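You operate a simulated robot arm through the tools that you are given. There is no shell and no other tool. Be economical: measure what you need, move in short steps, check, and stop when the job is done.

The job below is to be done with a simulated two-armed robot. You get a single attempt, and the scene is never put back.

TASK
Pick up the grey manual with one hand, pass it to the other hand and put it on the top shelf in the blue counter.

Only the result counts: the job must be done as asked and must still hold three seconds after the hand-in. Knocking over, shifting, dropping, spilling or breaking anything else fails it.

THE ROBOT
Two 7-joint arms with two-finger parallel grippers on one trunk, on a base that drives. Base frame: it is fixed to the floor where the robot stands at the start and does not move with it; the origin is under the middle of the robot, x ahead of it, y to its left, z up. Lengths are in cm, angles in degrees, forces in N, time in s.
The left shoulder is at the start at [6, 14.7, 41.8], the right one opposite. With the tool pointing down near the work surface each hand reaches from about 26 to 74 cm from the robot's upright axis, wherever it stands, measured 20 degrees to its own side. Places, roughly: grey manual (17x4x22 cm) [50, 20, 60]; top shelf in the blue counter [140, 110, 50]. Payload 3.43 kg a hand.
The tool frame of a hand sits at the grasp point between the pads (the TCP): z along the fingers, y along the line on which they close. The tips reach 3 cm beyond it. The gripper opens to 9.4 cm. The fingers are 2.8 cm wide and 1 cm thick; the gripper's body (5 by 9.6 cm) begins 5.5 cm behind the TCP.
Orientation is that of the tool frame in the base frame, as a unit quaternion [w, x, y, z]. With the fingers straight down and closing along the base's y, the tool's x points along the base's -x, its y along +y and its z along -z.

THE INTERFACE
- The arms move only by the tool jog_arm. It takes "left_deltas", "right_deltas" or both (then of equal length, played together; a hand with none holds still); each is one flat list of numbers, 7 for each row, row after row: the shift along the base's x, y, z in cm, then the turn, a rotation vector about the base's x, y, z in degrees, then the gripper command, from -1 (fully open) to 1 (shut), values between in proportion. In form: [tx, ty, tz, wx, wy, wz, hand, tx, ty, tz, wx, wy, wz, hand, ...]. A call has 1 to 8 rows; each row is the pose to reach, as a shift and turn from the pose commanded when the call began. A row lasts 0.2 s, in which the tool goes at most 5 cm and 8.6 degrees; a call with a longer step from one row to the next is refused whole, and so is a gripper value outside its range. Where a pose cannot be reached the arm comes as near as it can. A force on the tool above 40 N (or 10 N above the force at the start of the call, whichever is more), or a blocked arm, ends the call early, and 0.2 s more pass. The fingers move at their own pace (about 7.2 cm/s each) and stop on an object; they squeeze with about 35 N. The grip force told is the motor's: it shows also when the fingers shut on nothing. Time passes only in rows, and 0.2 s behind the last, so rows that repeat a pose let the fingers close. It gives the time, the measured TCP pose, the force on the tool (base axes), the opening and the grip force at its end, in the units of the frame above (readings bear some noise), with the torque about the TCP (base axes, N m) and any sound that the robot's microphone picked up.
- Cameras (640 x 400 px; columns grow to the right, rows downward): "scene" is now at [4.99, 3.4, 104.77]; the picture's right is [0.29, -0.96, 0.00], its down [-0.62, -0.19, -0.76] and it looks along [0.73, 0.22, -0.65] (base axes); focal length 263 px, centre (320, 200). "left" rides on the left gripper at [7.6, -1.4, -10.3] in its tool frame; the picture's right is [0.18, 0.98, 0.00], its down [-0.75, 0.14, -0.64] and it looks along [-0.63, 0.12, 0.77] (tool axes); focal length 243 px, centre (320, 200). "right" rides on the right gripper at [7.6, 1.4, -10.3] in its tool frame; the picture's right is [-0.18, 0.98, 0.00], its down [-0.75, -0.14, -0.64] and it looks along [-0.63, -0.12, 0.77] (tool axes); focal length 243 px, centre (320, 200).
- snapshot(camera): a new picture of that camera. No time passes.
- lift_body(by): slides the trunk up (or, below 0, down) by that many cm; the arms and the scene camera ride with it, the base frame stays. It gives what a move gives, with no picture.
- steer(legs): drives the robot by 1 to 6 legs, each [ahead, left, turn to the left] in cm, cm and degrees, along the robot's own axes; the way and the turn of a leg run together, so that a leg with both is an arc; at most 150 cm and 180 degrees a leg. The arms and the cameras ride along, it lands a little off, and it stops where it bumps. It gives what a move gives.
- turn_head(pan, tilt): turns the head with the scene camera to pan (to the left, within 86 degrees either way) and tilt (down, from -29 to 69), counted from straight ahead of the robot. It gives what a move gives.
- locate(camera, pixels): for up to 12 pixels [column, row] of the newest picture of that camera ("zoom" is the newest enlarged one), the place [x, y, z] in the base frame of the surface seen there, good to about 0.3 cm, but the place of the scene camera against the robot may be out by one fixed shift of up to 1.2 cm in any direction. No time passes.
- close_up(camera, box): a new picture of the part [left, top, right, bottom] of that camera's present view, enlarged. No time passes.
- hand_in(): hands the job in; it is judged then, once.

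Work in short steps. Measure before you move; look again where a grasp or a placing could have gone wrong, and mend it. You have 80 turns and 70 pictures in all, those below and enlarged ones among them. Open the grippers and draw the arms clear of the work before you hand the job in, unless the task says otherwise; then end with one line.

The tools are called by a JSON object that holds its "name" and its "arguments". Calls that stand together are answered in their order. jog_arm: Moves the arms, as the interface text tells. Its arguments: {"type":"object","properties":{"left_deltas":{"type":"array","items":{"type":"number"}},"right_deltas":{"type":"array","items":{"type":"number"}}},"required":[]} The other tools are called the same way: lift_body (by) slides the trunk up or down; steer (legs) drives the base; turn_head (pan, tilt) turns the head that bears the scene camera; snapshot (camera) takes a picture; locate (camera, pixels) gives the place of the surface under pixels of a picture; close_up (camera, box) takes an enlarged picture of a part of a camera's view; hand_in () hands the job in.

At the start:

```text
t: 0.0
left_tool_pos: [31.85, 31.99, 72.27]
left_orientation: [0.0, 0.0, 1.0, 0.0]
left_force: [-0.6, -0.2, 0.0]
left_torque: [0.0, -0.02, -0.02]
left_opening: 9.4
left_grip_force: 0.0
right_tool_pos: [44.23, -8.42, 69.86]
right_orientation: [0.0, 0.002, 1.0, 0.0]
right_force: [-0.8, 0.2, 0.1]
right_torque: [0.03, -0.03, 0.01]
right_opening: 9.4
right_grip_force: 0.1
trunk travel left (down, up): [-12.5, 12.5]
robot x, y, heading: [0.17, 0.14, -0.1]
head pan, tilt: [16.8, 40.4]
```

scene: 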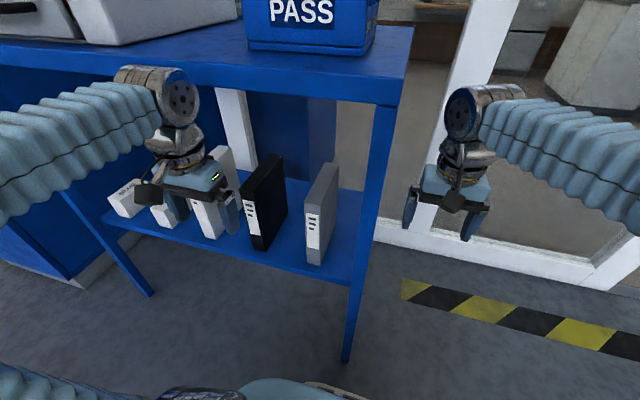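
right: 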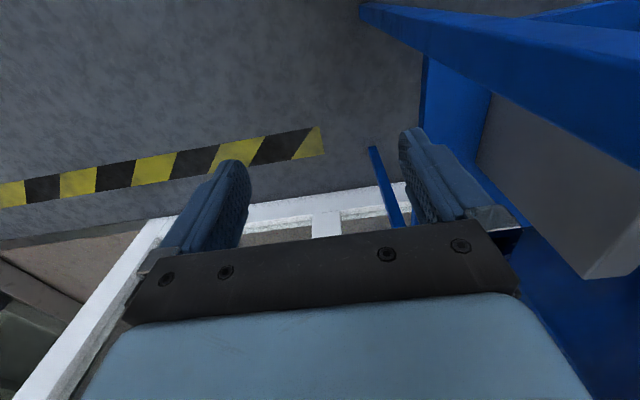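
left: 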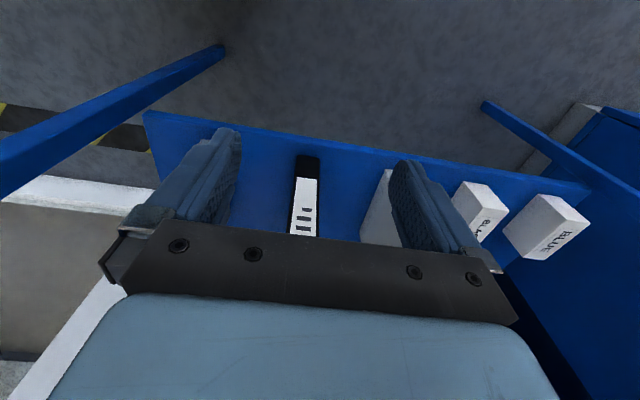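

The grey manual stands at about (320,215) in the scene, on the lower shelf of the blue table. I'll measure it and its surroundings.

{"name": "locate", "arguments": {"camera": "scene", "pixels": [[313, 230], [326, 165], [337, 168], [308, 262], [318, 264], [268, 157], [283, 160], [262, 250], [350, 285], [385, 110], [340, 230], [300, 90]]}}

{"name": "close_up", "arguments": {"camera": "scene", "box": [220, 100, 420, 300]}}

{"name": "turn_head", "arguments": {"pan": 45, "tilt": 25}}

{"name": "snapshot", "arguments": {"camera": "scene"}}

```text
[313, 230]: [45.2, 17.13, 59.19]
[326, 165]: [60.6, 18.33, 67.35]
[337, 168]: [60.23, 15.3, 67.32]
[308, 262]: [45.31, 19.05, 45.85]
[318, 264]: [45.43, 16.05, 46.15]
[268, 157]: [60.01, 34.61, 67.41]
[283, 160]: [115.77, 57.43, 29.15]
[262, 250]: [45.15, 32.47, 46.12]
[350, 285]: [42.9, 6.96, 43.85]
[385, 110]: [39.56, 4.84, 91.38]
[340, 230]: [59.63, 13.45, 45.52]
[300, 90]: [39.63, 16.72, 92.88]
```

```text
2.00 times, centred on (320, 200) of scene
```

zoom: 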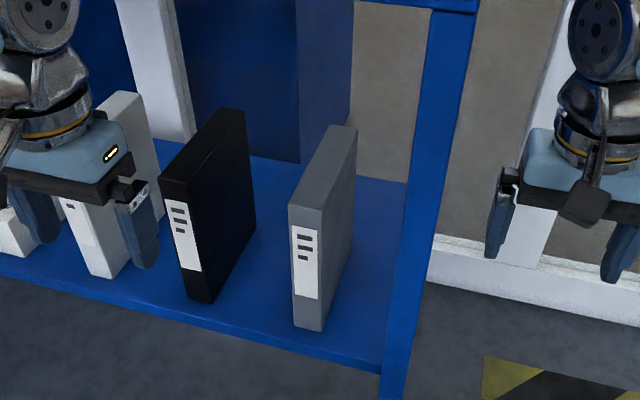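

```text
t: 0.9
left_tool_pos: [31.75, 31.9, 72.14]
left_orientation: [0.0, 0.0, 1.0, 0.0]
left_force: [0.1, 1.0, -0.1]
left_torque: [0.0, -0.01, 0.04]
left_opening: 9.41
left_grip_force: 0.1
right_tool_pos: [44.29, -8.4, 69.85]
right_orientation: [-0.001, 0.0, 1.0, -0.001]
right_force: [-0.3, -0.7, -0.4]
right_torque: [0.0, -0.01, 0.02]
right_opening: 9.38
right_grip_force: 0.0
trunk travel left (down, up): [-12.5, 12.5]
robot x, y, heading: [-0.0, -0.13, -0.1]
head pan, tilt: [45.0, 25.0]
```

```text
65 pictures are left
```

scene: 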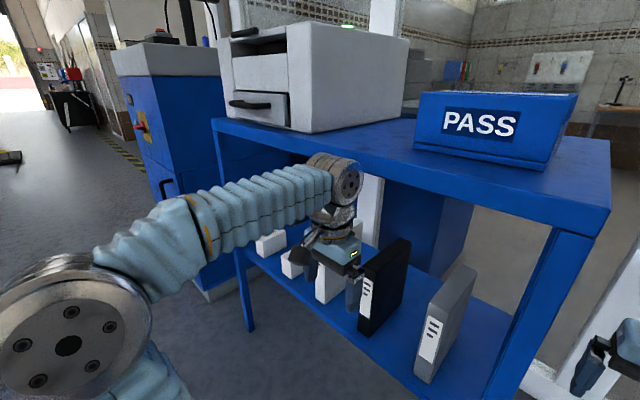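

The counter should lie behind the table, near [140,110]. I'll measure the table's extents and the blue bodies behind it.

{"name": "locate", "arguments": {"camera": "scene", "pixels": [[440, 225], [400, 210], [470, 225], [180, 150], [170, 190], [225, 250], [218, 125], [605, 150], [600, 205], [370, 190], [420, 80], [570, 130]]}}

{"name": "turn_head", "arguments": {"pan": -10, "tilt": 15}}

{"name": "snapshot", "arguments": {"camera": "scene"}}

{"name": "turn_head", "arguments": {"pan": 35, "tilt": 5}}

{"name": "snapshot", "arguments": {"camera": "scene"}}

```text
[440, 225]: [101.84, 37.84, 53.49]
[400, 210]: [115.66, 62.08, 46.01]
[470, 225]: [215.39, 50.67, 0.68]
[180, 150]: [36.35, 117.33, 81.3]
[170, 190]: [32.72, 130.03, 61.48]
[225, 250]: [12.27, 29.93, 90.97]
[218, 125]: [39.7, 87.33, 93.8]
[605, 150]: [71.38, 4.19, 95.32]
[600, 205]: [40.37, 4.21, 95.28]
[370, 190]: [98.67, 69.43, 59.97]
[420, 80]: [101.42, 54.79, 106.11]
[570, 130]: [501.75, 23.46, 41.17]
```

```text
t: 2.2
left_tool_pos: [31.75, 31.97, 72.33]
left_orientation: [0.0, 0.0, 1.0, 0.0]
left_force: [0.0, 0.5, 0.8]
left_torque: [0.01, -0.02, -0.01]
left_opening: 9.36
left_grip_force: 0.0
right_tool_pos: [44.22, -8.46, 69.91]
right_orientation: [0.001, 0.0, 1.0, 0.0]
right_force: [0.8, 0.8, -0.1]
right_torque: [0.01, 0.04, 0.0]
right_opening: 9.38
right_grip_force: 0.1
trunk travel left (down, up): [-12.5, 12.5]
robot x, y, heading: [0.02, -0.19, -0.1]
head pan, tilt: [-10.0, 15.0]
```

```text
64 pictures are left
```

scene: 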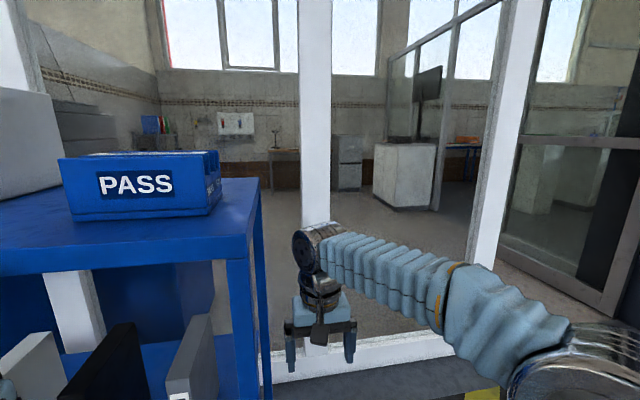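

```text
t: 3.3
left_tool_pos: [31.75, 32.0, 72.24]
left_orientation: [-0.001, 0.0, 1.0, 0.0]
left_force: [-0.5, 0.1, -0.4]
left_torque: [0.0, 0.01, -0.03]
left_opening: 9.43
left_grip_force: 0.1
right_tool_pos: [44.33, -8.36, 69.97]
right_orientation: [-0.001, 0.001, 1.0, -0.001]
right_force: [0.4, 0.0, -0.2]
right_torque: [0.0, 0.01, 0.0]
right_opening: 9.4
right_grip_force: 0.1
trunk travel left (down, up): [-12.5, 12.5]
robot x, y, heading: [0.38, -0.23, -0.4]
head pan, tilt: [35.0, 5.0]
```

```text
63 pictures are left
```

scene: 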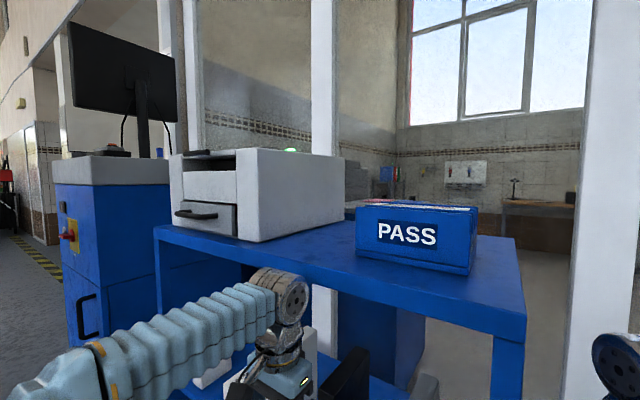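

Behind the table is a white-framed partition; I'll look further left to find the counter and the way to it.

{"name": "locate", "arguments": {"camera": "scene", "pixels": [[60, 200], [160, 190], [120, 165], [70, 330], [300, 200], [325, 150], [410, 340], [375, 330], [192, 110], [475, 255], [360, 240], [180, 235]]}}

{"name": "turn_head", "arguments": {"pan": 80, "tilt": 15}}

{"name": "snapshot", "arguments": {"camera": "scene"}}

{"name": "turn_head", "arguments": {"pan": -75, "tilt": 20}}

{"name": "snapshot", "arguments": {"camera": "scene"}}

```text
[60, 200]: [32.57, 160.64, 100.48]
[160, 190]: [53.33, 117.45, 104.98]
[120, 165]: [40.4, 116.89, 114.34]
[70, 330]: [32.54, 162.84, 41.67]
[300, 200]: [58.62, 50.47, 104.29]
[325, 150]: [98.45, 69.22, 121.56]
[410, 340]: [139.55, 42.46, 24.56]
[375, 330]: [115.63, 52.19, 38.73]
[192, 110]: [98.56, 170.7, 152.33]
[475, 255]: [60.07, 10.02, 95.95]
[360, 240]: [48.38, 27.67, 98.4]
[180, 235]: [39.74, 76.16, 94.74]
```

```text
t: 4.4
left_tool_pos: [31.68, 31.79, 72.23]
left_orientation: [0.0, 0.0, 1.0, 0.0]
left_force: [0.1, 0.3, -0.6]
left_torque: [0.0, -0.02, -0.03]
left_opening: 9.41
left_grip_force: 0.1
right_tool_pos: [44.28, -8.41, 70.0]
right_orientation: [0.0, 0.0, 1.0, 0.0]
right_force: [-1.0, 0.1, 1.1]
right_torque: [0.02, 0.0, 0.02]
right_opening: 9.41
right_grip_force: 0.1
trunk travel left (down, up): [-12.5, 12.5]
robot x, y, heading: [-0.01, -0.02, 0.2]
head pan, tilt: [80.0, 15.0]
```

```text
62 pictures are left
```

scene: 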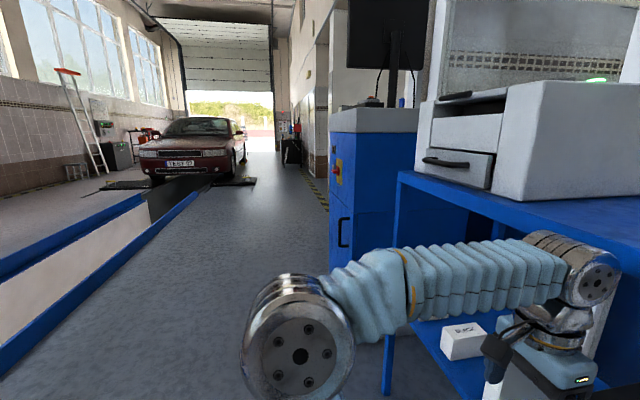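

```text
t: 6.8
left_tool_pos: [31.82, 31.97, 72.22]
left_orientation: [-0.001, 0.0, 1.0, 0.0]
left_force: [0.0, -0.9, -0.7]
left_torque: [-0.03, 0.02, 0.0]
left_opening: 9.43
left_grip_force: 0.1
right_tool_pos: [44.24, -8.31, 69.89]
right_orientation: [-0.001, 0.001, 1.0, 0.001]
right_force: [-0.1, 0.6, 0.3]
right_torque: [-0.02, -0.01, 0.0]
right_opening: 9.39
right_grip_force: 0.1
trunk travel left (down, up): [-12.5, 12.5]
robot x, y, heading: [0.13, -0.19, 0.2]
head pan, tilt: [-75.0, 20.0]
```

```text
61 pictures are left
```

scene: 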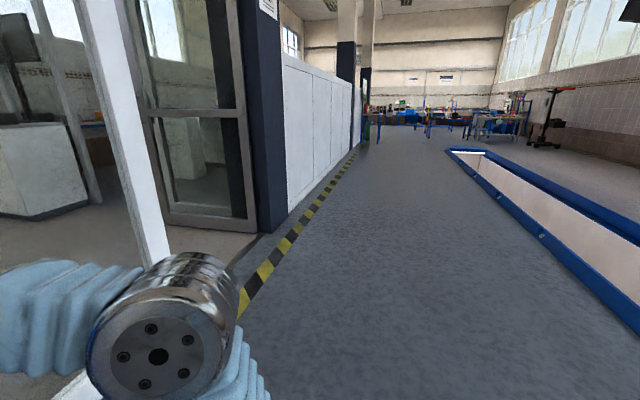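

The counter stands in the room behind the partition; a doorway seems to be to the right. I'll measure it.

{"name": "locate", "arguments": {"camera": "scene", "pixels": [[150, 200], [170, 215], [205, 180], [255, 220], [265, 225], [120, 150], [245, 180], [500, 180], [640, 315], [235, 300], [30, 215], [160, 244]]}}

{"name": "turn_head", "arguments": {"pan": -45, "tilt": 20}}

{"name": "snapshot", "arguments": {"camera": "scene"}}

```text
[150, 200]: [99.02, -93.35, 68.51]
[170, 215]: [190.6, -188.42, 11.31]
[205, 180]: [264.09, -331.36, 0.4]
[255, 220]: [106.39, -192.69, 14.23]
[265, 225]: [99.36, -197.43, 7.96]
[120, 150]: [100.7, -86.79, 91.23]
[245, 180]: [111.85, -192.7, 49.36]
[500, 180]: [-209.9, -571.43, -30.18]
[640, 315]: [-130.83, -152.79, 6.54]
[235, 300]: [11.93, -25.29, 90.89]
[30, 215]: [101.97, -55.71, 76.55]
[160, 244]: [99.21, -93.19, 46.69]
```

```text
t: 7.8
left_tool_pos: [31.75, 31.84, 72.18]
left_orientation: [0.0, 0.0, 1.0, 0.0]
left_force: [0.1, 0.1, -0.8]
left_torque: [0.02, 0.02, -0.01]
left_opening: 9.37
left_grip_force: 0.0
right_tool_pos: [44.28, -8.41, 69.94]
right_orientation: [0.0, 0.0, 1.0, 0.0]
right_force: [0.4, 0.5, -0.1]
right_torque: [0.0, 0.04, 0.03]
right_opening: 9.41
right_grip_force: 0.0
trunk travel left (down, up): [-12.5, 12.5]
robot x, y, heading: [0.13, -0.14, 0.0]
head pan, tilt: [-45.0, 20.0]
```

```text
60 pictures are left
```

scene: 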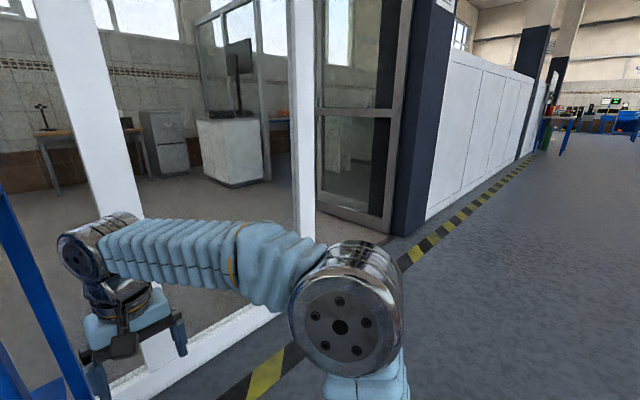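

The doorway lies between a post at about (99,-92) and the wall at about (106,-192). First comes the manual: I back off 28 cm so the left hand can turn to point forward and grip the spine.

{"name": "steer", "arguments": {"legs": [[-28, 0, 0]]}}

{"name": "turn_head", "arguments": {"pan": 15, "tilt": 35}}

{"name": "snapshot", "arguments": {"camera": "scene"}}

```text
t: 9.7
left_tool_pos: [3.79, 31.88, 72.2]
left_orientation: [0.001, 0.0, 1.0, 0.001]
left_force: [-0.6, 0.1, -1.0]
left_torque: [-0.03, 0.02, 0.01]
left_opening: 9.41
left_grip_force: 0.0
right_tool_pos: [16.3, -8.47, 69.76]
right_orientation: [0.0, 0.0, 1.0, 0.001]
right_force: [0.2, 0.4, 0.2]
right_torque: [-0.01, 0.0, 0.02]
right_opening: 9.41
right_grip_force: 0.1
trunk travel left (down, up): [-12.5, 12.5]
robot x, y, heading: [-27.77, 0.17, -0.1]
head pan, tilt: [-45.0, 20.0]
```

```text
t: 11.0
left_tool_pos: [3.93, 31.91, 72.25]
left_orientation: [0.0, 0.0, 1.0, 0.0]
left_force: [0.2, -0.2, 0.3]
left_torque: [-0.02, 0.01, 0.0]
left_opening: 9.41
left_grip_force: 0.0
right_tool_pos: [16.34, -8.27, 69.87]
right_orientation: [-0.001, 0.0, 1.0, 0.0]
right_force: [0.1, 0.6, -0.3]
right_torque: [0.02, 0.0, -0.02]
right_opening: 9.37
right_grip_force: 0.1
trunk travel left (down, up): [-12.5, 12.5]
robot x, y, heading: [-28.08, -0.1, 0.1]
head pan, tilt: [15.0, 35.0]
```

```text
59 pictures are left
```

scene: 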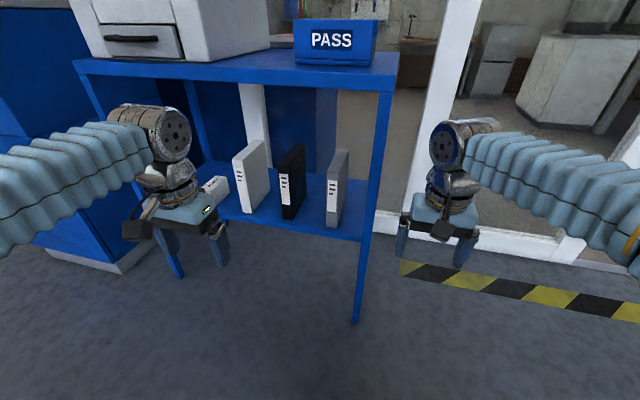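

I turn the left hand about y towards pointing forward, while moving it towards y≈17.

{"name": "jog_arm", "arguments": {"left_deltas": [2, -2, -1, 0, -8.5, 0, -1, 4, -4, -2, 0, -17, 0, -1, 6, -6, -3, 0, -25.5, 0, -1, 8, -8, -4, 0, -34, 0, -1, 10, -10, -5, 0, -42.5, 0, -1, 12, -12, -6, 0, -51, 0, -1, 14, -13.5, -7, 0, -59.5, 0, -1, 16, -14.5, -8, 0, -68, 0, -1]}}

{"name": "jog_arm", "arguments": {"left_deltas": [2, 0, -2, 0, -8, 0, -1, 4, 0, -4, 0, -16, 0, -1, 6, 0, -6, 0, -22, 0, -1, 6, 0, -7, 0, -22, 0, -1]}}

{"name": "snapshot", "arguments": {"camera": "scene"}}

{"name": "snapshot", "arguments": {"camera": "left"}}

```text
t: 12.8
left_tool_pos: [19.69, 17.24, 63.8]
left_orientation: [0.559, 0.002, 0.829, -0.001]
left_force: [-0.6, -0.1, -0.2]
left_torque: [0.0, -0.02, -0.02]
left_opening: 9.41
left_grip_force: 0.1
right_tool_pos: [16.34, -8.34, 69.88]
right_orientation: [0.0, 0.0, 1.0, -0.001]
right_force: [0.8, -0.3, 0.3]
right_torque: [0.0, -0.04, -0.01]
right_opening: 9.4
right_grip_force: 0.2
trunk travel left (down, up): [-12.5, 12.5]
robot x, y, heading: [-27.84, 0.13, -0.1]
head pan, tilt: [15.0, 35.0]
```

```text
t: 13.8
left_tool_pos: [25.91, 17.4, 57.22]
left_orientation: [0.707, 0.0, 0.707, 0.0]
left_force: [-0.6, 1.0, 0.2]
left_torque: [-0.03, 0.02, 0.0]
left_opening: 9.39
left_grip_force: 0.1
right_tool_pos: [16.5, -8.37, 69.92]
right_orientation: [0.0, 0.0, 1.0, 0.0]
right_force: [-0.9, 0.4, 0.3]
right_torque: [0.04, -0.02, 0.04]
right_opening: 9.4
right_grip_force: 0.0
trunk travel left (down, up): [-12.5, 12.5]
robot x, y, heading: [-27.89, -0.2, 0.3]
head pan, tilt: [15.0, 35.0]
```

```text
58 pictures are left
```

scene: 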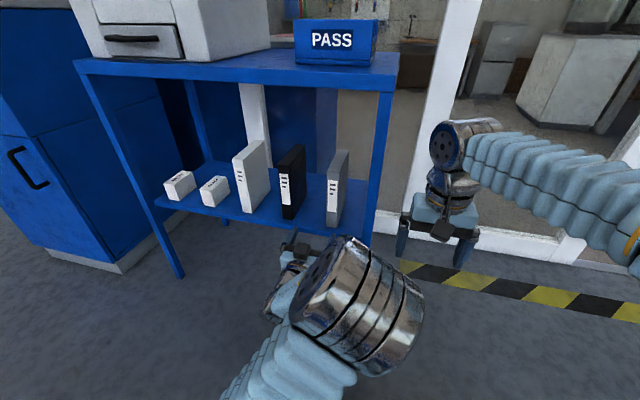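

```text
57 pictures are left
```

left: 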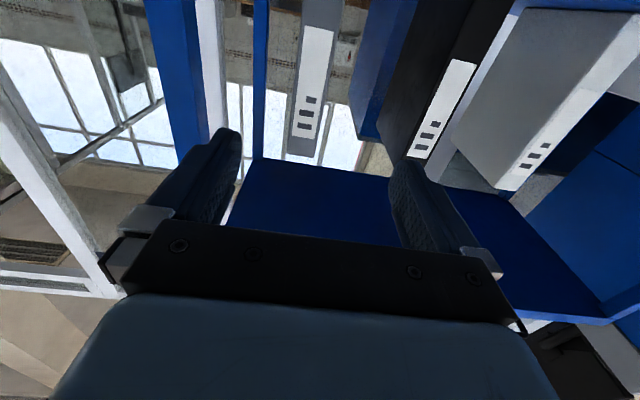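

I measure the spine with the wrist camera: the spine lies around (305,100), top edge near row 155.

{"name": "locate", "arguments": {"camera": "left", "pixels": [[290, 145], [312, 148], [298, 60], [330, 60], [300, 115], [318, 115], [270, 200], [420, 140], [210, 190], [425, 195], [303, 15], [336, 10]]}}

{"name": "locate", "arguments": {"camera": "scene", "pixels": [[334, 200], [329, 224], [338, 226], [337, 153], [346, 153], [330, 180], [288, 190], [335, 232]]}}

{"name": "close_up", "arguments": {"camera": "scene", "box": [260, 130, 380, 250]}}

```text
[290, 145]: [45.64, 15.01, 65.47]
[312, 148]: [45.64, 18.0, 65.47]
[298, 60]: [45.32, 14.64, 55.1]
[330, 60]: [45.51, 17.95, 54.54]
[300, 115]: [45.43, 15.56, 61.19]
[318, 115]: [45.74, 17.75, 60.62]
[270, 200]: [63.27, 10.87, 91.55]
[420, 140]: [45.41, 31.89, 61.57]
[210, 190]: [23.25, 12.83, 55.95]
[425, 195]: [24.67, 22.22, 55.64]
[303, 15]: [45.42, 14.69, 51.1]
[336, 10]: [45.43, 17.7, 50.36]
```

```text
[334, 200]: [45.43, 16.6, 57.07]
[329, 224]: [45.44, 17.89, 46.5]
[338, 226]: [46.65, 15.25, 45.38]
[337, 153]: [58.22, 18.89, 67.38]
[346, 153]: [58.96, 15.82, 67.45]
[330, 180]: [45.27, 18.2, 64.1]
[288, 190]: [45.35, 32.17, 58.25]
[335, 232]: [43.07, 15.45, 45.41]
```

```text
3.33 times, centred on (320, 190) of scene
```

zoom: 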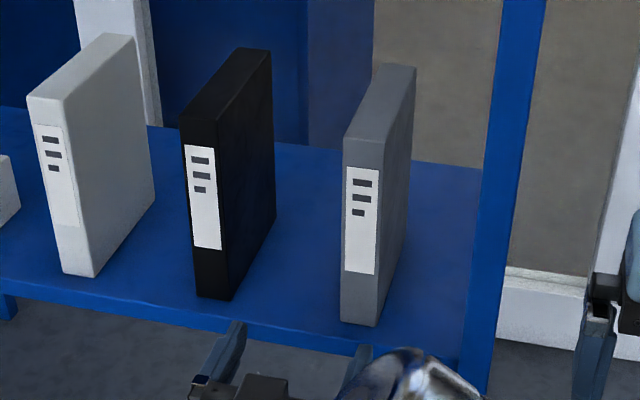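

Spine: y 14.7–18.0, front x≈45.4, yaw of about +3°. I centre on y≈16.5, go 4 cm deep around z 59, and check before closing.

{"name": "jog_arm", "arguments": {"left_deltas": [2, -0.9, 1.8, 0, 0, 3, -1, 6, -0.9, 1.8, 0, 0, 3, -1, 10, -0.8, 1.8, 0, 0, 3, -1, 14, -0.8, 1.8, 0, 0, 3, -1, 17, -0.8, 1.8, 0, 0, 3, -1, 20, -0.7, 1.8, 0, 0, 3, -1, 22, -0.7, 1.8, 0, 0, 3, -1, 23.2, -0.7, 1.8, 0, 0, 3, -1]}}

{"name": "snapshot", "arguments": {"camera": "left"}}

{"name": "snapshot", "arguments": {"camera": "scene"}}

```text
t: 15.6
left_tool_pos: [48.64, 16.47, 59.08]
left_orientation: [0.707, -0.019, 0.707, 0.019]
left_force: [-0.4, 0.7, -0.9]
left_torque: [0.0, -0.02, 0.01]
left_opening: 9.41
left_grip_force: 0.0
left hand out of reach, approached as far as the arm can: row 8
right_tool_pos: [16.31, -8.33, 69.92]
right_orientation: [-0.001, 0.001, 1.0, 0.001]
right_force: [0.2, -0.4, 0.3]
right_torque: [0.02, 0.0, -0.02]
right_opening: 9.41
right_grip_force: 0.1
trunk travel left (down, up): [-12.5, 12.5]
robot x, y, heading: [-27.84, 0.16, -0.0]
head pan, tilt: [15.0, 35.0]
```

```text
55 pictures are left
```

left: 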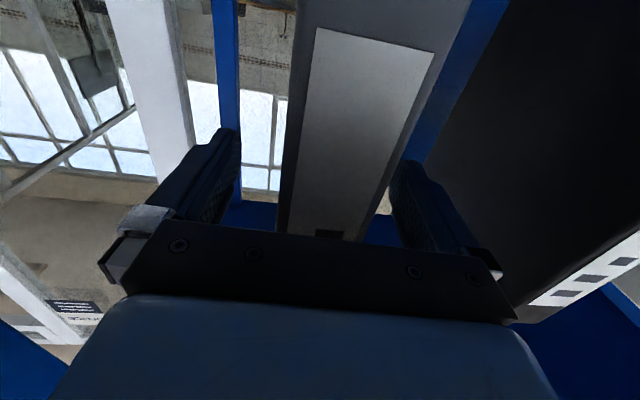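

```text
54 pictures are left
```

scene: 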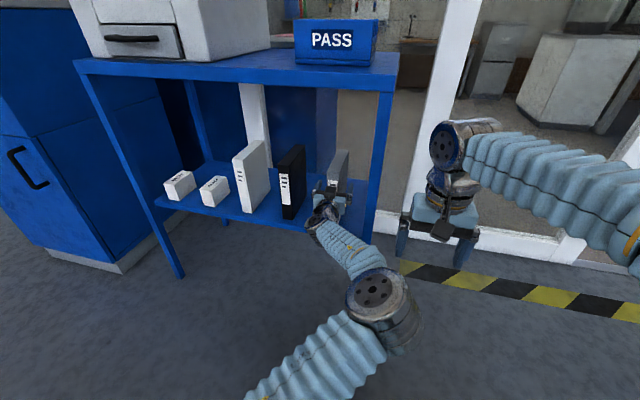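

The arm is near full stretch, so I draw the hand back, bring the base forward 12 cm and re-enter.

{"name": "jog_arm", "arguments": {"left_deltas": [-4, 0, 0, 0, 0, 0, -1, -8, 0, 0, 0, 0, 0, -1, -12, 0, 0, 0, 0, 0, -1, -14, 0, 0, 0, 0, 0, -1]}}

{"name": "steer", "arguments": {"legs": [[12, 0, 0]]}}

{"name": "snapshot", "arguments": {"camera": "left"}}

```text
t: 16.6
left_tool_pos: [34.67, 16.51, 59.32]
left_orientation: [0.707, -0.018, 0.707, 0.019]
left_force: [-0.2, 0.2, -0.1]
left_torque: [-0.01, 0.0, 0.03]
left_opening: 9.41
left_grip_force: 0.0
right_tool_pos: [16.29, -8.33, 69.97]
right_orientation: [0.0, 0.001, 1.0, -0.001]
right_force: [0.6, 0.2, -0.1]
right_torque: [0.01, -0.01, 0.05]
right_opening: 9.41
right_grip_force: 0.1
trunk travel left (down, up): [-12.5, 12.5]
robot x, y, heading: [-27.98, 0.34, -0.0]
head pan, tilt: [15.0, 35.0]
```

```text
t: 17.8
left_tool_pos: [46.29, 16.35, 59.29]
left_orientation: [0.707, -0.018, 0.707, 0.018]
left_force: [0.2, -0.2, -0.7]
left_torque: [0.04, 0.03, 0.0]
left_opening: 9.39
left_grip_force: 0.1
right_tool_pos: [27.94, -8.61, 69.91]
right_orientation: [0.0, 0.0, 1.0, 0.0]
right_force: [1.2, 0.5, -0.8]
right_torque: [-0.05, -0.01, 0.01]
right_opening: 9.41
right_grip_force: 0.0
trunk travel left (down, up): [-12.5, 12.5]
robot x, y, heading: [-16.48, -0.19, -0.0]
head pan, tilt: [15.0, 35.0]
```

```text
53 pictures are left
```

left: 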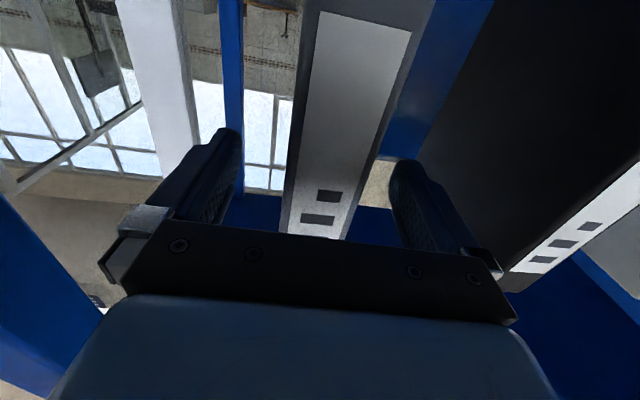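

Centred. I go 3.4 cm further in and close gently.

{"name": "jog_arm", "arguments": {"left_deltas": [2, 0.1, 0, 0, 0, 0, -1, 3.4, 0.2, 0, 0, 0, 0, -1, 3.4, 0.2, 0, 0, 0, 0, -0.4, 3.4, 0.2, 0, 0, 0, 0, -0.1, 3.4, 0.2, 0, 0, 0, 0, 0.1, 3.4, 0.2, 0, 0, 0, 0, 0.4, 3.4, 0.2, 0, 0, 0, 0, 1, 3.4, 0.2, 0, 0, 0, 0, 1]}}

{"name": "snapshot", "arguments": {"camera": "left"}}

```text
t: 19.6
left_tool_pos: [49.66, 16.54, 59.23]
left_orientation: [0.707, -0.018, 0.707, 0.018]
left_force: [1.9, -0.7, 0.4]
left_torque: [-0.06, -0.02, -0.06]
left_opening: 4.44
left_grip_force: 34.4
right_tool_pos: [27.94, -8.57, 70.0]
right_orientation: [-0.001, 0.001, 1.0, 0.0]
right_force: [1.1, -0.5, 0.0]
right_torque: [0.0, 0.05, 0.0]
right_opening: 9.4
right_grip_force: 0.0
trunk travel left (down, up): [-12.5, 12.5]
robot x, y, heading: [-16.4, 0.04, -0.1]
head pan, tilt: [15.0, 35.0]
```

```text
52 pictures are left
```

left: 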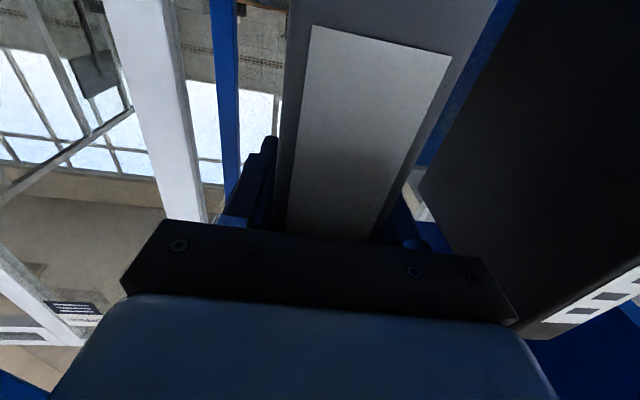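

Gripped at an opening of 4.4 cm (34 N). I lift 4 cm and check.

{"name": "jog_arm", "arguments": {"left_deltas": [0, 0, 1, 0, 0, 0, 1, 0, 0, 2.5, 0, 0, 0, 1, 0, 0, 4, 0, 0, 0, 1, 0, 0, 4, 0, 0, 0, 1]}}

{"name": "snapshot", "arguments": {"camera": "scene"}}

```text
t: 20.6
left_tool_pos: [49.84, 16.33, 63.3]
left_orientation: [0.706, -0.017, 0.707, 0.017]
left_force: [-0.4, -0.4, -4.7]
left_torque: [0.01, 0.2, 0.01]
left_opening: 4.42
left_grip_force: 35.3
right_tool_pos: [27.99, -8.45, 69.87]
right_orientation: [-0.001, 0.002, 1.0, -0.001]
right_force: [0.5, -0.6, -0.2]
right_torque: [-0.01, 0.0, 0.0]
right_opening: 9.4
right_grip_force: 0.0
trunk travel left (down, up): [-12.5, 12.5]
robot x, y, heading: [-16.0, -0.14, -0.0]
head pan, tilt: [15.0, 35.0]
```

```text
51 pictures are left
```

scene: 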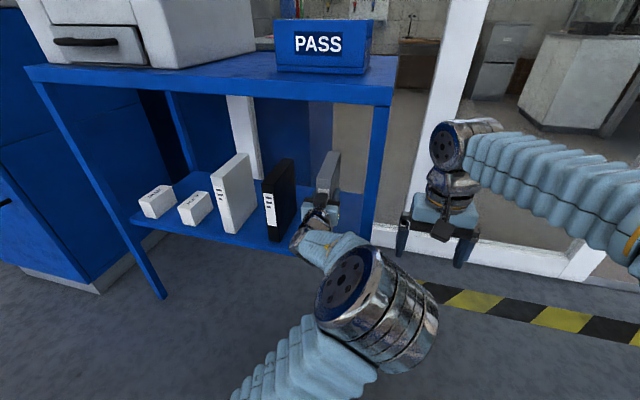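

Lifted (4.7 N). I drive straight back 30 cm to get the manual out of the table.

{"name": "steer", "arguments": {"legs": [[-34, 0, 0]]}}

{"name": "snapshot", "arguments": {"camera": "scene"}}

```text
t: 22.9
left_tool_pos: [15.63, 16.52, 63.3]
left_orientation: [0.707, -0.016, 0.707, 0.016]
left_force: [0.2, -0.8, -4.0]
left_torque: [0.0, 0.18, 0.04]
left_opening: 4.45
left_grip_force: 34.7
right_tool_pos: [-6.15, -8.57, 69.9]
right_orientation: [0.0, 0.002, 1.0, 0.0]
right_force: [0.3, -0.1, 0.0]
right_torque: [0.02, 0.03, -0.04]
right_opening: 9.39
right_grip_force: 0.0
trunk travel left (down, up): [-12.5, 12.5]
robot x, y, heading: [-50.89, 0.38, -0.5]
head pan, tilt: [15.0, 35.0]
```

```text
50 pictures are left
```

scene: 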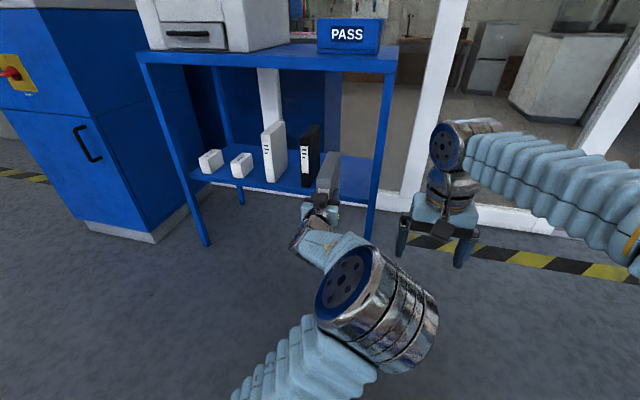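

I draw the left hand back 20 cm so that the manual rides close in, then check.

{"name": "jog_arm", "arguments": {"left_deltas": [-3, 0, 1, 0, 0, 0, 1, -6, 0, 2, 0, 0, 0, 1, -9, 0, 3, 0, 0, 0, 1, -12, 0, 4, 0, 0, 0, 1, -15, 0, 5, 0, 0, 0, 1, -18, 0, 6, 0, 0, 0, 1, -20, 0, 6, 0, 0, 0, 1]}}

{"name": "steer", "arguments": {"legs": [[0, -70, 0]]}}

{"name": "turn_head", "arguments": {"pan": -30, "tilt": 25}}

{"name": "snapshot", "arguments": {"camera": "scene"}}

```text
t: 24.5
left_tool_pos: [-2.23, 16.11, 70.47]
left_orientation: [0.706, -0.017, 0.708, 0.017]
left_force: [0.4, 0.1, -5.6]
left_torque: [0.01, 0.18, -0.01]
left_opening: 4.43
left_grip_force: 35.1
left hand out of reach, approached as far as the arm can: row 6, 7
right_tool_pos: [-6.19, -8.58, 69.96]
right_orientation: [0.0, 0.003, 1.0, 0.0]
right_force: [-0.1, 0.3, -1.5]
right_torque: [0.01, 0.05, 0.0]
right_opening: 9.4
right_grip_force: 0.1
trunk travel left (down, up): [-12.5, 12.5]
robot x, y, heading: [-50.44, 0.12, -0.4]
head pan, tilt: [15.0, 35.0]
```

```text
t: 28.3
left_tool_pos: [-2.93, -55.32, 70.48]
left_orientation: [0.706, -0.01, 0.708, 0.01]
left_force: [-0.5, 0.1, -4.7]
left_torque: [-0.04, 0.22, -0.02]
left_opening: 4.43
left_grip_force: 34.8
right_tool_pos: [-7.44, -79.8, 69.98]
right_orientation: [-0.001, 0.013, 1.0, -0.001]
right_force: [0.8, 0.2, 0.5]
right_torque: [0.0, 0.0, 0.02]
right_opening: 9.38
right_grip_force: 0.1
trunk travel left (down, up): [-12.5, 12.5]
robot x, y, heading: [-51.44, -70.28, -1.4]
head pan, tilt: [15.0, 35.0]
```

```text
t: 29.4
left_tool_pos: [-2.95, -55.3, 70.52]
left_orientation: [0.706, -0.01, 0.708, 0.01]
left_force: [-0.6, 0.1, -4.7]
left_torque: [-0.02, 0.23, -0.03]
left_opening: 4.4
left_grip_force: 35.2
right_tool_pos: [-7.42, -79.85, 70.06]
right_orientation: [0.0, 0.013, 1.0, 0.0]
right_force: [0.5, 0.4, 0.6]
right_torque: [-0.04, 0.04, 0.04]
right_opening: 9.41
right_grip_force: 0.0
trunk travel left (down, up): [-12.5, 12.5]
robot x, y, heading: [-51.67, -70.32, -1.4]
head pan, tilt: [-30.0, 25.0]
```

```text
49 pictures are left
```

scene: 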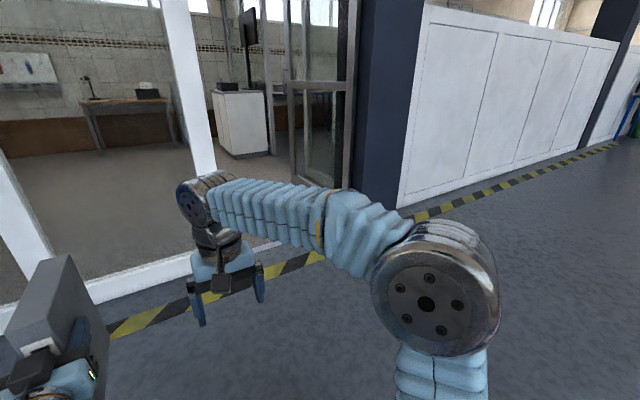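

The doorway is visible left of the dark column. I strafe on to y≈-142 and correct the heading.

{"name": "steer", "arguments": {"legs": [[0, -72, 1.4]]}}

{"name": "turn_head", "arguments": {"pan": 0, "tilt": 25}}

{"name": "snapshot", "arguments": {"camera": "scene"}}

```text
t: 33.3
left_tool_pos: [-4.4, -125.91, 70.51]
left_orientation: [0.706, -0.016, 0.708, 0.015]
left_force: [-0.1, -0.4, -4.4]
left_torque: [0.0, 0.24, 0.03]
left_opening: 4.46
left_grip_force: 35.3
right_tool_pos: [-8.49, -150.49, 69.99]
right_orientation: [0.0, 0.005, 1.0, 0.0]
right_force: [-0.4, -0.6, 0.2]
right_torque: [-0.01, 0.0, -0.02]
right_opening: 9.39
right_grip_force: 0.1
trunk travel left (down, up): [-12.5, 12.5]
robot x, y, heading: [-52.83, -141.95, -0.7]
head pan, tilt: [-30.0, 25.0]
```

```text
t: 34.3
left_tool_pos: [-4.45, -125.87, 70.47]
left_orientation: [0.707, -0.015, 0.707, 0.015]
left_force: [-1.1, -0.2, -5.2]
left_torque: [-0.01, 0.24, 0.0]
left_opening: 4.42
left_grip_force: 35.2
right_tool_pos: [-8.53, -150.41, 69.86]
right_orientation: [0.0, 0.004, 1.0, -0.001]
right_force: [-0.4, 0.3, -0.1]
right_torque: [0.0, 0.03, -0.03]
right_opening: 9.42
right_grip_force: 0.0
trunk travel left (down, up): [-12.5, 12.5]
robot x, y, heading: [-52.83, -141.65, -0.6]
head pan, tilt: [0.0, 25.0]
```

```text
48 pictures are left
```

scene: 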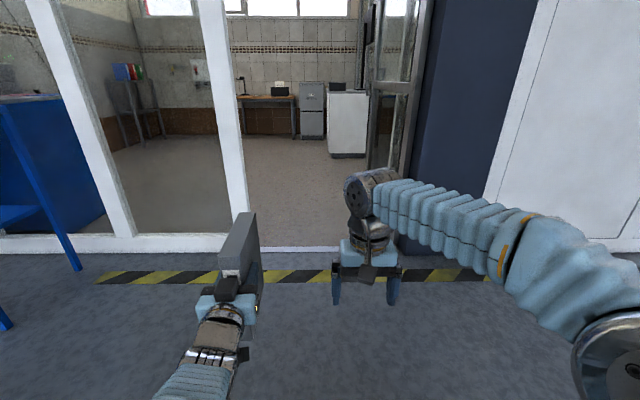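

I measure the doorway edges, threshold and sill.

{"name": "locate", "arguments": {"camera": "scene", "pixels": [[245, 215], [242, 180], [235, 130], [375, 150], [400, 140], [408, 160], [290, 248], [290, 235], [120, 244], [420, 235], [365, 100], [300, 200]]}}

{"name": "close_up", "arguments": {"camera": "scene", "box": [200, 100, 440, 270]}}

```text
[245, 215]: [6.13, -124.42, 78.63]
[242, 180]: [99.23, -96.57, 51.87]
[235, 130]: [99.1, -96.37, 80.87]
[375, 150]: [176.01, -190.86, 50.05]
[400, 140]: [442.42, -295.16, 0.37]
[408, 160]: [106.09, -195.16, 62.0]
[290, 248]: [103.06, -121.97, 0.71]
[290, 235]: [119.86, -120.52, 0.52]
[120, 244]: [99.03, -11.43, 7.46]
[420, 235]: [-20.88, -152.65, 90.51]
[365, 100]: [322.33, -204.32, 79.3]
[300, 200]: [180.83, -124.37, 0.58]
```

```text
2.35 times, centred on (320, 185) of scene
```

zoom: 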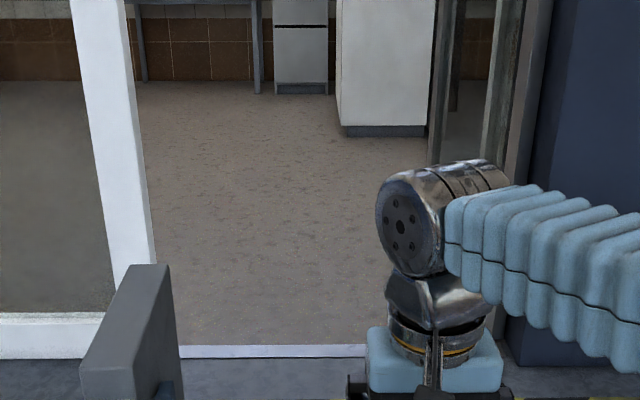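

Gap is y≈-98 to -190. I check how wide the robot's right elbow sticks out.

{"name": "locate", "arguments": {"camera": "scene", "pixels": [[620, 320], [635, 370], [570, 250], [600, 255], [500, 250]]}}

{"name": "turn_head", "arguments": {"pan": -60, "tilt": 60}}

{"name": "snapshot", "arguments": {"camera": "scene"}}

{"name": "turn_head", "arguments": {"pan": 60, "tilt": 60}}

{"name": "snapshot", "arguments": {"camera": "scene"}}

```text
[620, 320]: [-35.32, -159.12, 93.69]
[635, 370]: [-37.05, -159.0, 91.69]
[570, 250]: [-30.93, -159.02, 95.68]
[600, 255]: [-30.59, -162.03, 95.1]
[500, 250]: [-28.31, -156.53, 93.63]
```

```text
t: 35.6
left_tool_pos: [-4.44, -125.99, 70.48]
left_orientation: [0.707, -0.017, 0.707, 0.017]
left_force: [-0.3, -0.2, -5.5]
left_torque: [0.0, 0.17, 0.0]
left_opening: 4.43
left_grip_force: 35.3
right_tool_pos: [-8.55, -150.46, 69.9]
right_orientation: [0.0, 0.004, 1.0, 0.0]
right_force: [-0.3, -0.1, -0.2]
right_torque: [0.0, 0.0, -0.02]
right_opening: 9.39
right_grip_force: 0.0
trunk travel left (down, up): [-12.5, 12.5]
robot x, y, heading: [-52.84, -141.68, -0.4]
head pan, tilt: [-60.0, 60.0]
```

```text
46 pictures are left
```

scene: 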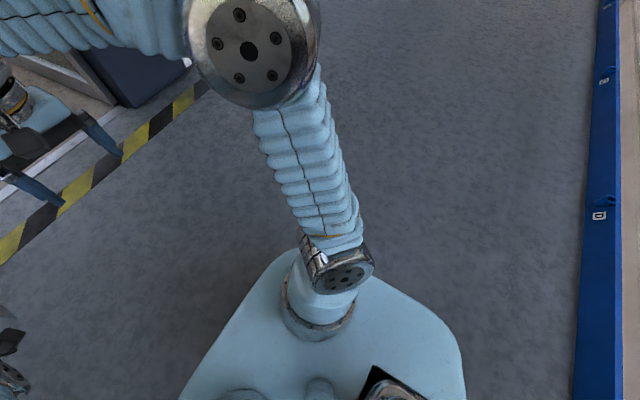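

```text
t: 37.6
left_tool_pos: [-4.3, -125.92, 70.48]
left_orientation: [0.707, -0.016, 0.707, 0.016]
left_force: [0.3, 0.4, -6.2]
left_torque: [-0.02, 0.19, -0.03]
left_opening: 4.44
left_grip_force: 35.1
right_tool_pos: [-8.45, -150.51, 69.89]
right_orientation: [0.0, 0.005, 1.0, 0.0]
right_force: [-0.1, 0.3, 1.0]
right_torque: [0.03, -0.01, 0.03]
right_opening: 9.42
right_grip_force: 0.0
trunk travel left (down, up): [-12.5, 12.5]
robot x, y, heading: [-52.97, -141.62, -0.6]
head pan, tilt: [60.0, 60.0]
```

```text
45 pictures are left
```

scene: 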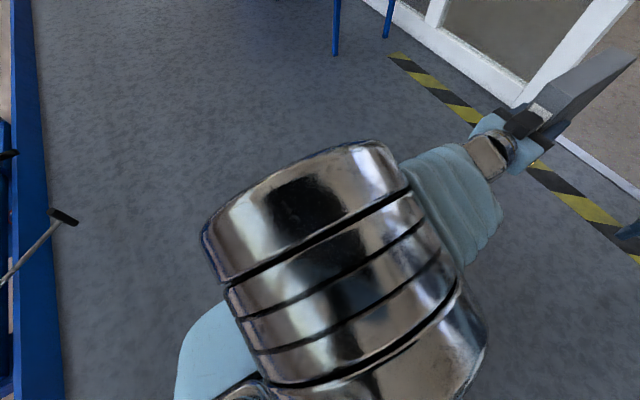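

Arms stay within about ±32 cm; the gap suffices. I drive forward to just before the threshold with a small correction.

{"name": "steer", "arguments": {"legs": [[90, -1, 0.6]]}}

{"name": "turn_head", "arguments": {"pan": 30, "tilt": 25}}

{"name": "snapshot", "arguments": {"camera": "scene"}}

```text
t: 42.3
left_tool_pos: [84.57, -126.09, 70.5]
left_orientation: [0.706, -0.022, 0.708, 0.022]
left_force: [-0.1, -0.4, -4.6]
left_torque: [-0.03, 0.18, 0.01]
left_opening: 4.43
left_grip_force: 35.1
right_tool_pos: [81.02, -150.78, 69.93]
right_orientation: [0.0, -0.004, 1.0, 0.0]
right_force: [0.3, -0.2, -0.7]
right_torque: [0.02, 0.0, -0.01]
right_opening: 9.43
right_grip_force: 0.0
trunk travel left (down, up): [-12.5, 12.5]
robot x, y, heading: [36.83, -142.59, 0.4]
head pan, tilt: [60.0, 60.0]
```

```text
t: 43.3
left_tool_pos: [84.64, -126.0, 70.49]
left_orientation: [0.705, -0.022, 0.708, 0.021]
left_force: [-0.2, -0.5, -4.8]
left_torque: [0.01, 0.18, 0.0]
left_opening: 4.45
left_grip_force: 34.9
right_tool_pos: [81.03, -150.77, 69.91]
right_orientation: [0.001, -0.005, 1.0, -0.001]
right_force: [-0.6, 0.8, 0.4]
right_torque: [0.01, 0.04, 0.01]
right_opening: 9.4
right_grip_force: 0.1
trunk travel left (down, up): [-12.5, 12.5]
robot x, y, heading: [36.47, -142.73, 0.7]
head pan, tilt: [30.0, 25.0]
```

```text
44 pictures are left
```

scene: 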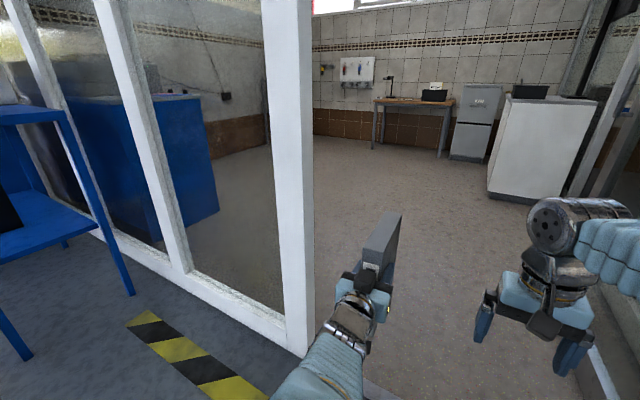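

Clear so far. I measure the room beyond and continue through the doorway.

{"name": "locate", "arguments": {"camera": "scene", "pixels": [[210, 180], [218, 208], [170, 130], [190, 105], [530, 140], [490, 190], [470, 140], [405, 110], [290, 150], [310, 320], [340, 140], [630, 330]]}}

{"name": "steer", "arguments": {"legs": [[110, 0, -0.5]]}}

{"name": "turn_head", "arguments": {"pan": 60, "tilt": 20}}

{"name": "snapshot", "arguments": {"camera": "scene"}}

```text
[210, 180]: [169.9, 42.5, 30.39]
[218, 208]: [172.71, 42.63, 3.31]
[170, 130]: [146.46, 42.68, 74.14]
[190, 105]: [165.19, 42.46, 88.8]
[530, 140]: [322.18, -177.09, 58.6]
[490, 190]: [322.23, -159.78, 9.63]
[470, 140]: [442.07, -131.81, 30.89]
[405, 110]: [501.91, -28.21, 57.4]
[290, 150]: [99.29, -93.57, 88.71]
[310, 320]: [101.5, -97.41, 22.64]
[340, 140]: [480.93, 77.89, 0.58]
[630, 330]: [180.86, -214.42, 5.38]
```

```text
t: 49.0
left_tool_pos: [196.53, -126.47, 70.45]
left_orientation: [0.706, -0.017, 0.708, 0.017]
left_force: [-0.1, -0.3, -5.1]
left_torque: [-0.01, 0.22, -0.01]
left_opening: 4.43
left_grip_force: 34.9
right_tool_pos: [192.59, -151.03, 69.93]
right_orientation: [0.0, 0.001, 1.0, 0.0]
right_force: [0.7, 0.2, 0.2]
right_torque: [-0.01, 0.04, 0.01]
right_opening: 9.43
right_grip_force: 0.0
trunk travel left (down, up): [-12.5, 12.5]
robot x, y, heading: [148.07, -142.83, -0.1]
head pan, tilt: [30.0, 25.0]
```

```text
t: 50.0
left_tool_pos: [196.44, -126.34, 70.48]
left_orientation: [0.706, -0.017, 0.708, 0.017]
left_force: [-0.1, -0.2, -4.9]
left_torque: [-0.01, 0.22, -0.01]
left_opening: 4.44
left_grip_force: 34.8
right_tool_pos: [192.6, -151.03, 69.86]
right_orientation: [0.0, 0.002, 1.0, 0.0]
right_force: [-1.2, 0.6, 0.0]
right_torque: [-0.02, -0.01, 0.0]
right_opening: 9.4
right_grip_force: 0.0
trunk travel left (down, up): [-12.5, 12.5]
robot x, y, heading: [148.68, -142.55, -0.4]
head pan, tilt: [60.0, 20.0]
```

```text
43 pictures are left
```

scene: 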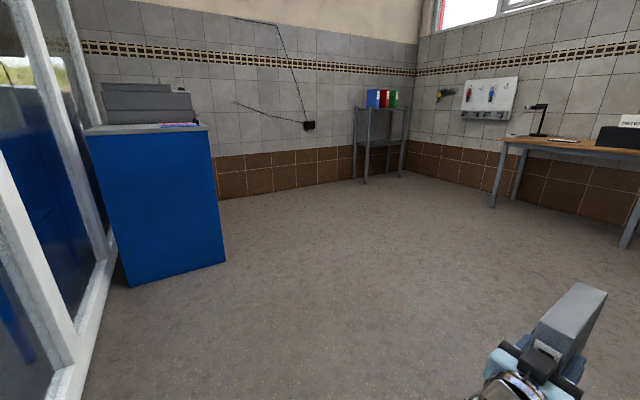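

Through the doorway. The counter's end face is at y≈42, x 115–172, so its open side should face +x. I drive to x≈250, turn left and approach, then look.

{"name": "steer", "arguments": {"legs": [[105, 0, 0], [0, 0, 90], [130, 0, 0]]}}

{"name": "turn_head", "arguments": {"pan": 45, "tilt": 20}}

{"name": "snapshot", "arguments": {"camera": "scene"}}

```text
t: 65.2
left_tool_pos: [240.51, 34.62, 70.5]
left_orientation: [-0.489, 0.511, -0.49, -0.51]
left_force: [0.5, 0.5, -4.8]
left_torque: [-0.2, -0.01, 0.04]
left_opening: 4.42
left_grip_force: 35.3
right_tool_pos: [265.18, 30.55, 69.94]
right_orientation: [0.0, -0.704, 0.71, -0.001]
right_force: [0.7, 0.0, 0.2]
right_torque: [-0.02, -0.03, 0.01]
right_opening: 9.4
right_grip_force: 0.2
trunk travel left (down, up): [-12.5, 12.5]
robot x, y, heading: [256.26, -13.73, 89.6]
head pan, tilt: [60.0, 20.0]
```

```text
t: 65.9
left_tool_pos: [240.66, 34.67, 70.32]
left_orientation: [-0.488, 0.512, -0.49, -0.51]
left_force: [-0.2, -0.4, -3.8]
left_torque: [-0.2, -0.03, -0.04]
left_opening: 4.43
left_grip_force: 35.0
right_tool_pos: [265.13, 30.69, 70.05]
right_orientation: [0.0, -0.704, 0.71, 0.0]
right_force: [-0.1, -0.1, 0.4]
right_torque: [0.01, -0.02, 0.01]
right_opening: 9.39
right_grip_force: 0.1
trunk travel left (down, up): [-12.5, 12.5]
robot x, y, heading: [256.49, -13.79, 89.5]
head pan, tilt: [45.0, 20.0]
```

```text
42 pictures are left
```

scene: 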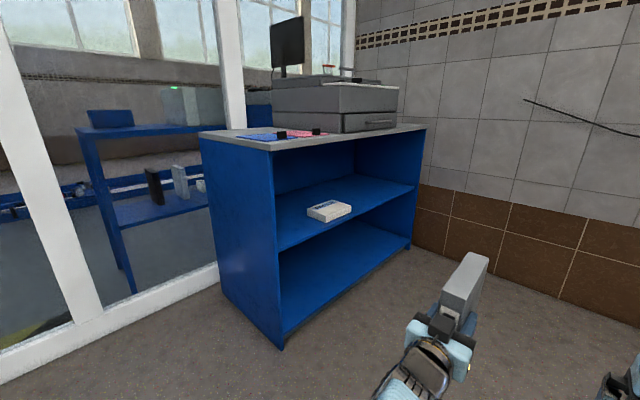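

The counter opens to +x, with a white box on its top shelf at (328,210). I measure shelf, underside and the box.

{"name": "locate", "arguments": {"camera": "scene", "pixels": [[278, 250], [410, 192], [350, 190], [290, 152], [415, 132], [318, 218], [348, 208], [328, 210], [300, 205], [278, 190], [370, 205], [330, 165]]}}

{"name": "close_up", "arguments": {"camera": "scene", "box": [180, 80, 440, 260]}}

```text
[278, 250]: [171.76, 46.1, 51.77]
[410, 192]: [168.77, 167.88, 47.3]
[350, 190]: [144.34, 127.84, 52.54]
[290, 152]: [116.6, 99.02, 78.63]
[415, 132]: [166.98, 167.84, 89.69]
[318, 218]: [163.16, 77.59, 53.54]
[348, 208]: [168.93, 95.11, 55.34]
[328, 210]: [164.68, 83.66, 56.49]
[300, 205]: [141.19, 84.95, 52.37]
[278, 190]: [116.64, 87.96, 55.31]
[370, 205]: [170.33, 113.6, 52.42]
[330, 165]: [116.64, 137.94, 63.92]
```

```text
2.22 times, centred on (310, 170) of scene
```

zoom: 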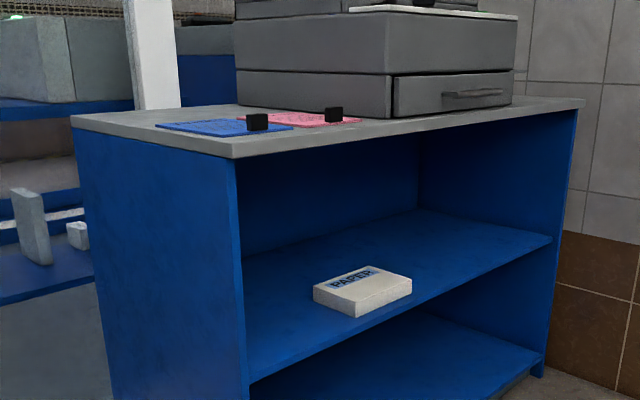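

Top shelf: z≈52.4, open height to ≈88, free for y≈100–165 (white box at y 76–96). I turn to face it and strafe to y≈115, staying at x≈256.

{"name": "steer", "arguments": {"legs": [[0, 0, 90], [0, -129, 0.5]]}}

{"name": "turn_head", "arguments": {"pan": 0, "tilt": 35}}

{"name": "snapshot", "arguments": {"camera": "scene"}}

```text
t: 76.2
left_tool_pos: [206.47, 97.49, 70.46]
left_orientation: [0.027, 0.707, 0.027, -0.706]
left_force: [0.0, 0.4, -5.1]
left_torque: [0.04, -0.25, 0.01]
left_opening: 4.42
left_grip_force: 34.8
right_tool_pos: [209.81, 122.08, 69.8]
right_orientation: [0.0, 1.0, 0.012, 0.0]
right_force: [1.1, -0.7, 0.3]
right_torque: [0.0, 0.03, 0.03]
right_opening: 9.41
right_grip_force: 0.0
trunk travel left (down, up): [-12.5, 12.5]
robot x, y, heading: [254.45, 114.9, -178.4]
head pan, tilt: [45.0, 20.0]
```

```text
t: 77.4
left_tool_pos: [206.53, 97.34, 70.47]
left_orientation: [0.028, 0.708, 0.028, -0.705]
left_force: [0.0, 0.0, -4.9]
left_torque: [0.04, -0.23, 0.0]
left_opening: 4.44
left_grip_force: 35.1
right_tool_pos: [209.84, 121.97, 69.88]
right_orientation: [0.0, 1.0, 0.013, 0.0]
right_force: [-0.1, 0.1, -0.1]
right_torque: [0.01, 0.01, -0.02]
right_opening: 9.39
right_grip_force: 0.2
trunk travel left (down, up): [-12.5, 12.5]
robot x, y, heading: [254.18, 115.06, -178.4]
head pan, tilt: [0.0, 35.0]
```

```text
40 pictures are left
```

scene: 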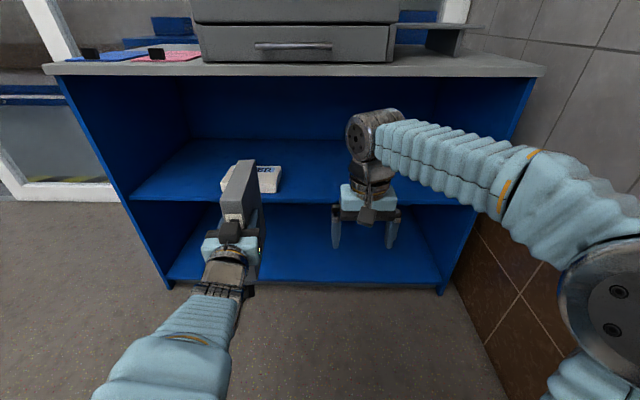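

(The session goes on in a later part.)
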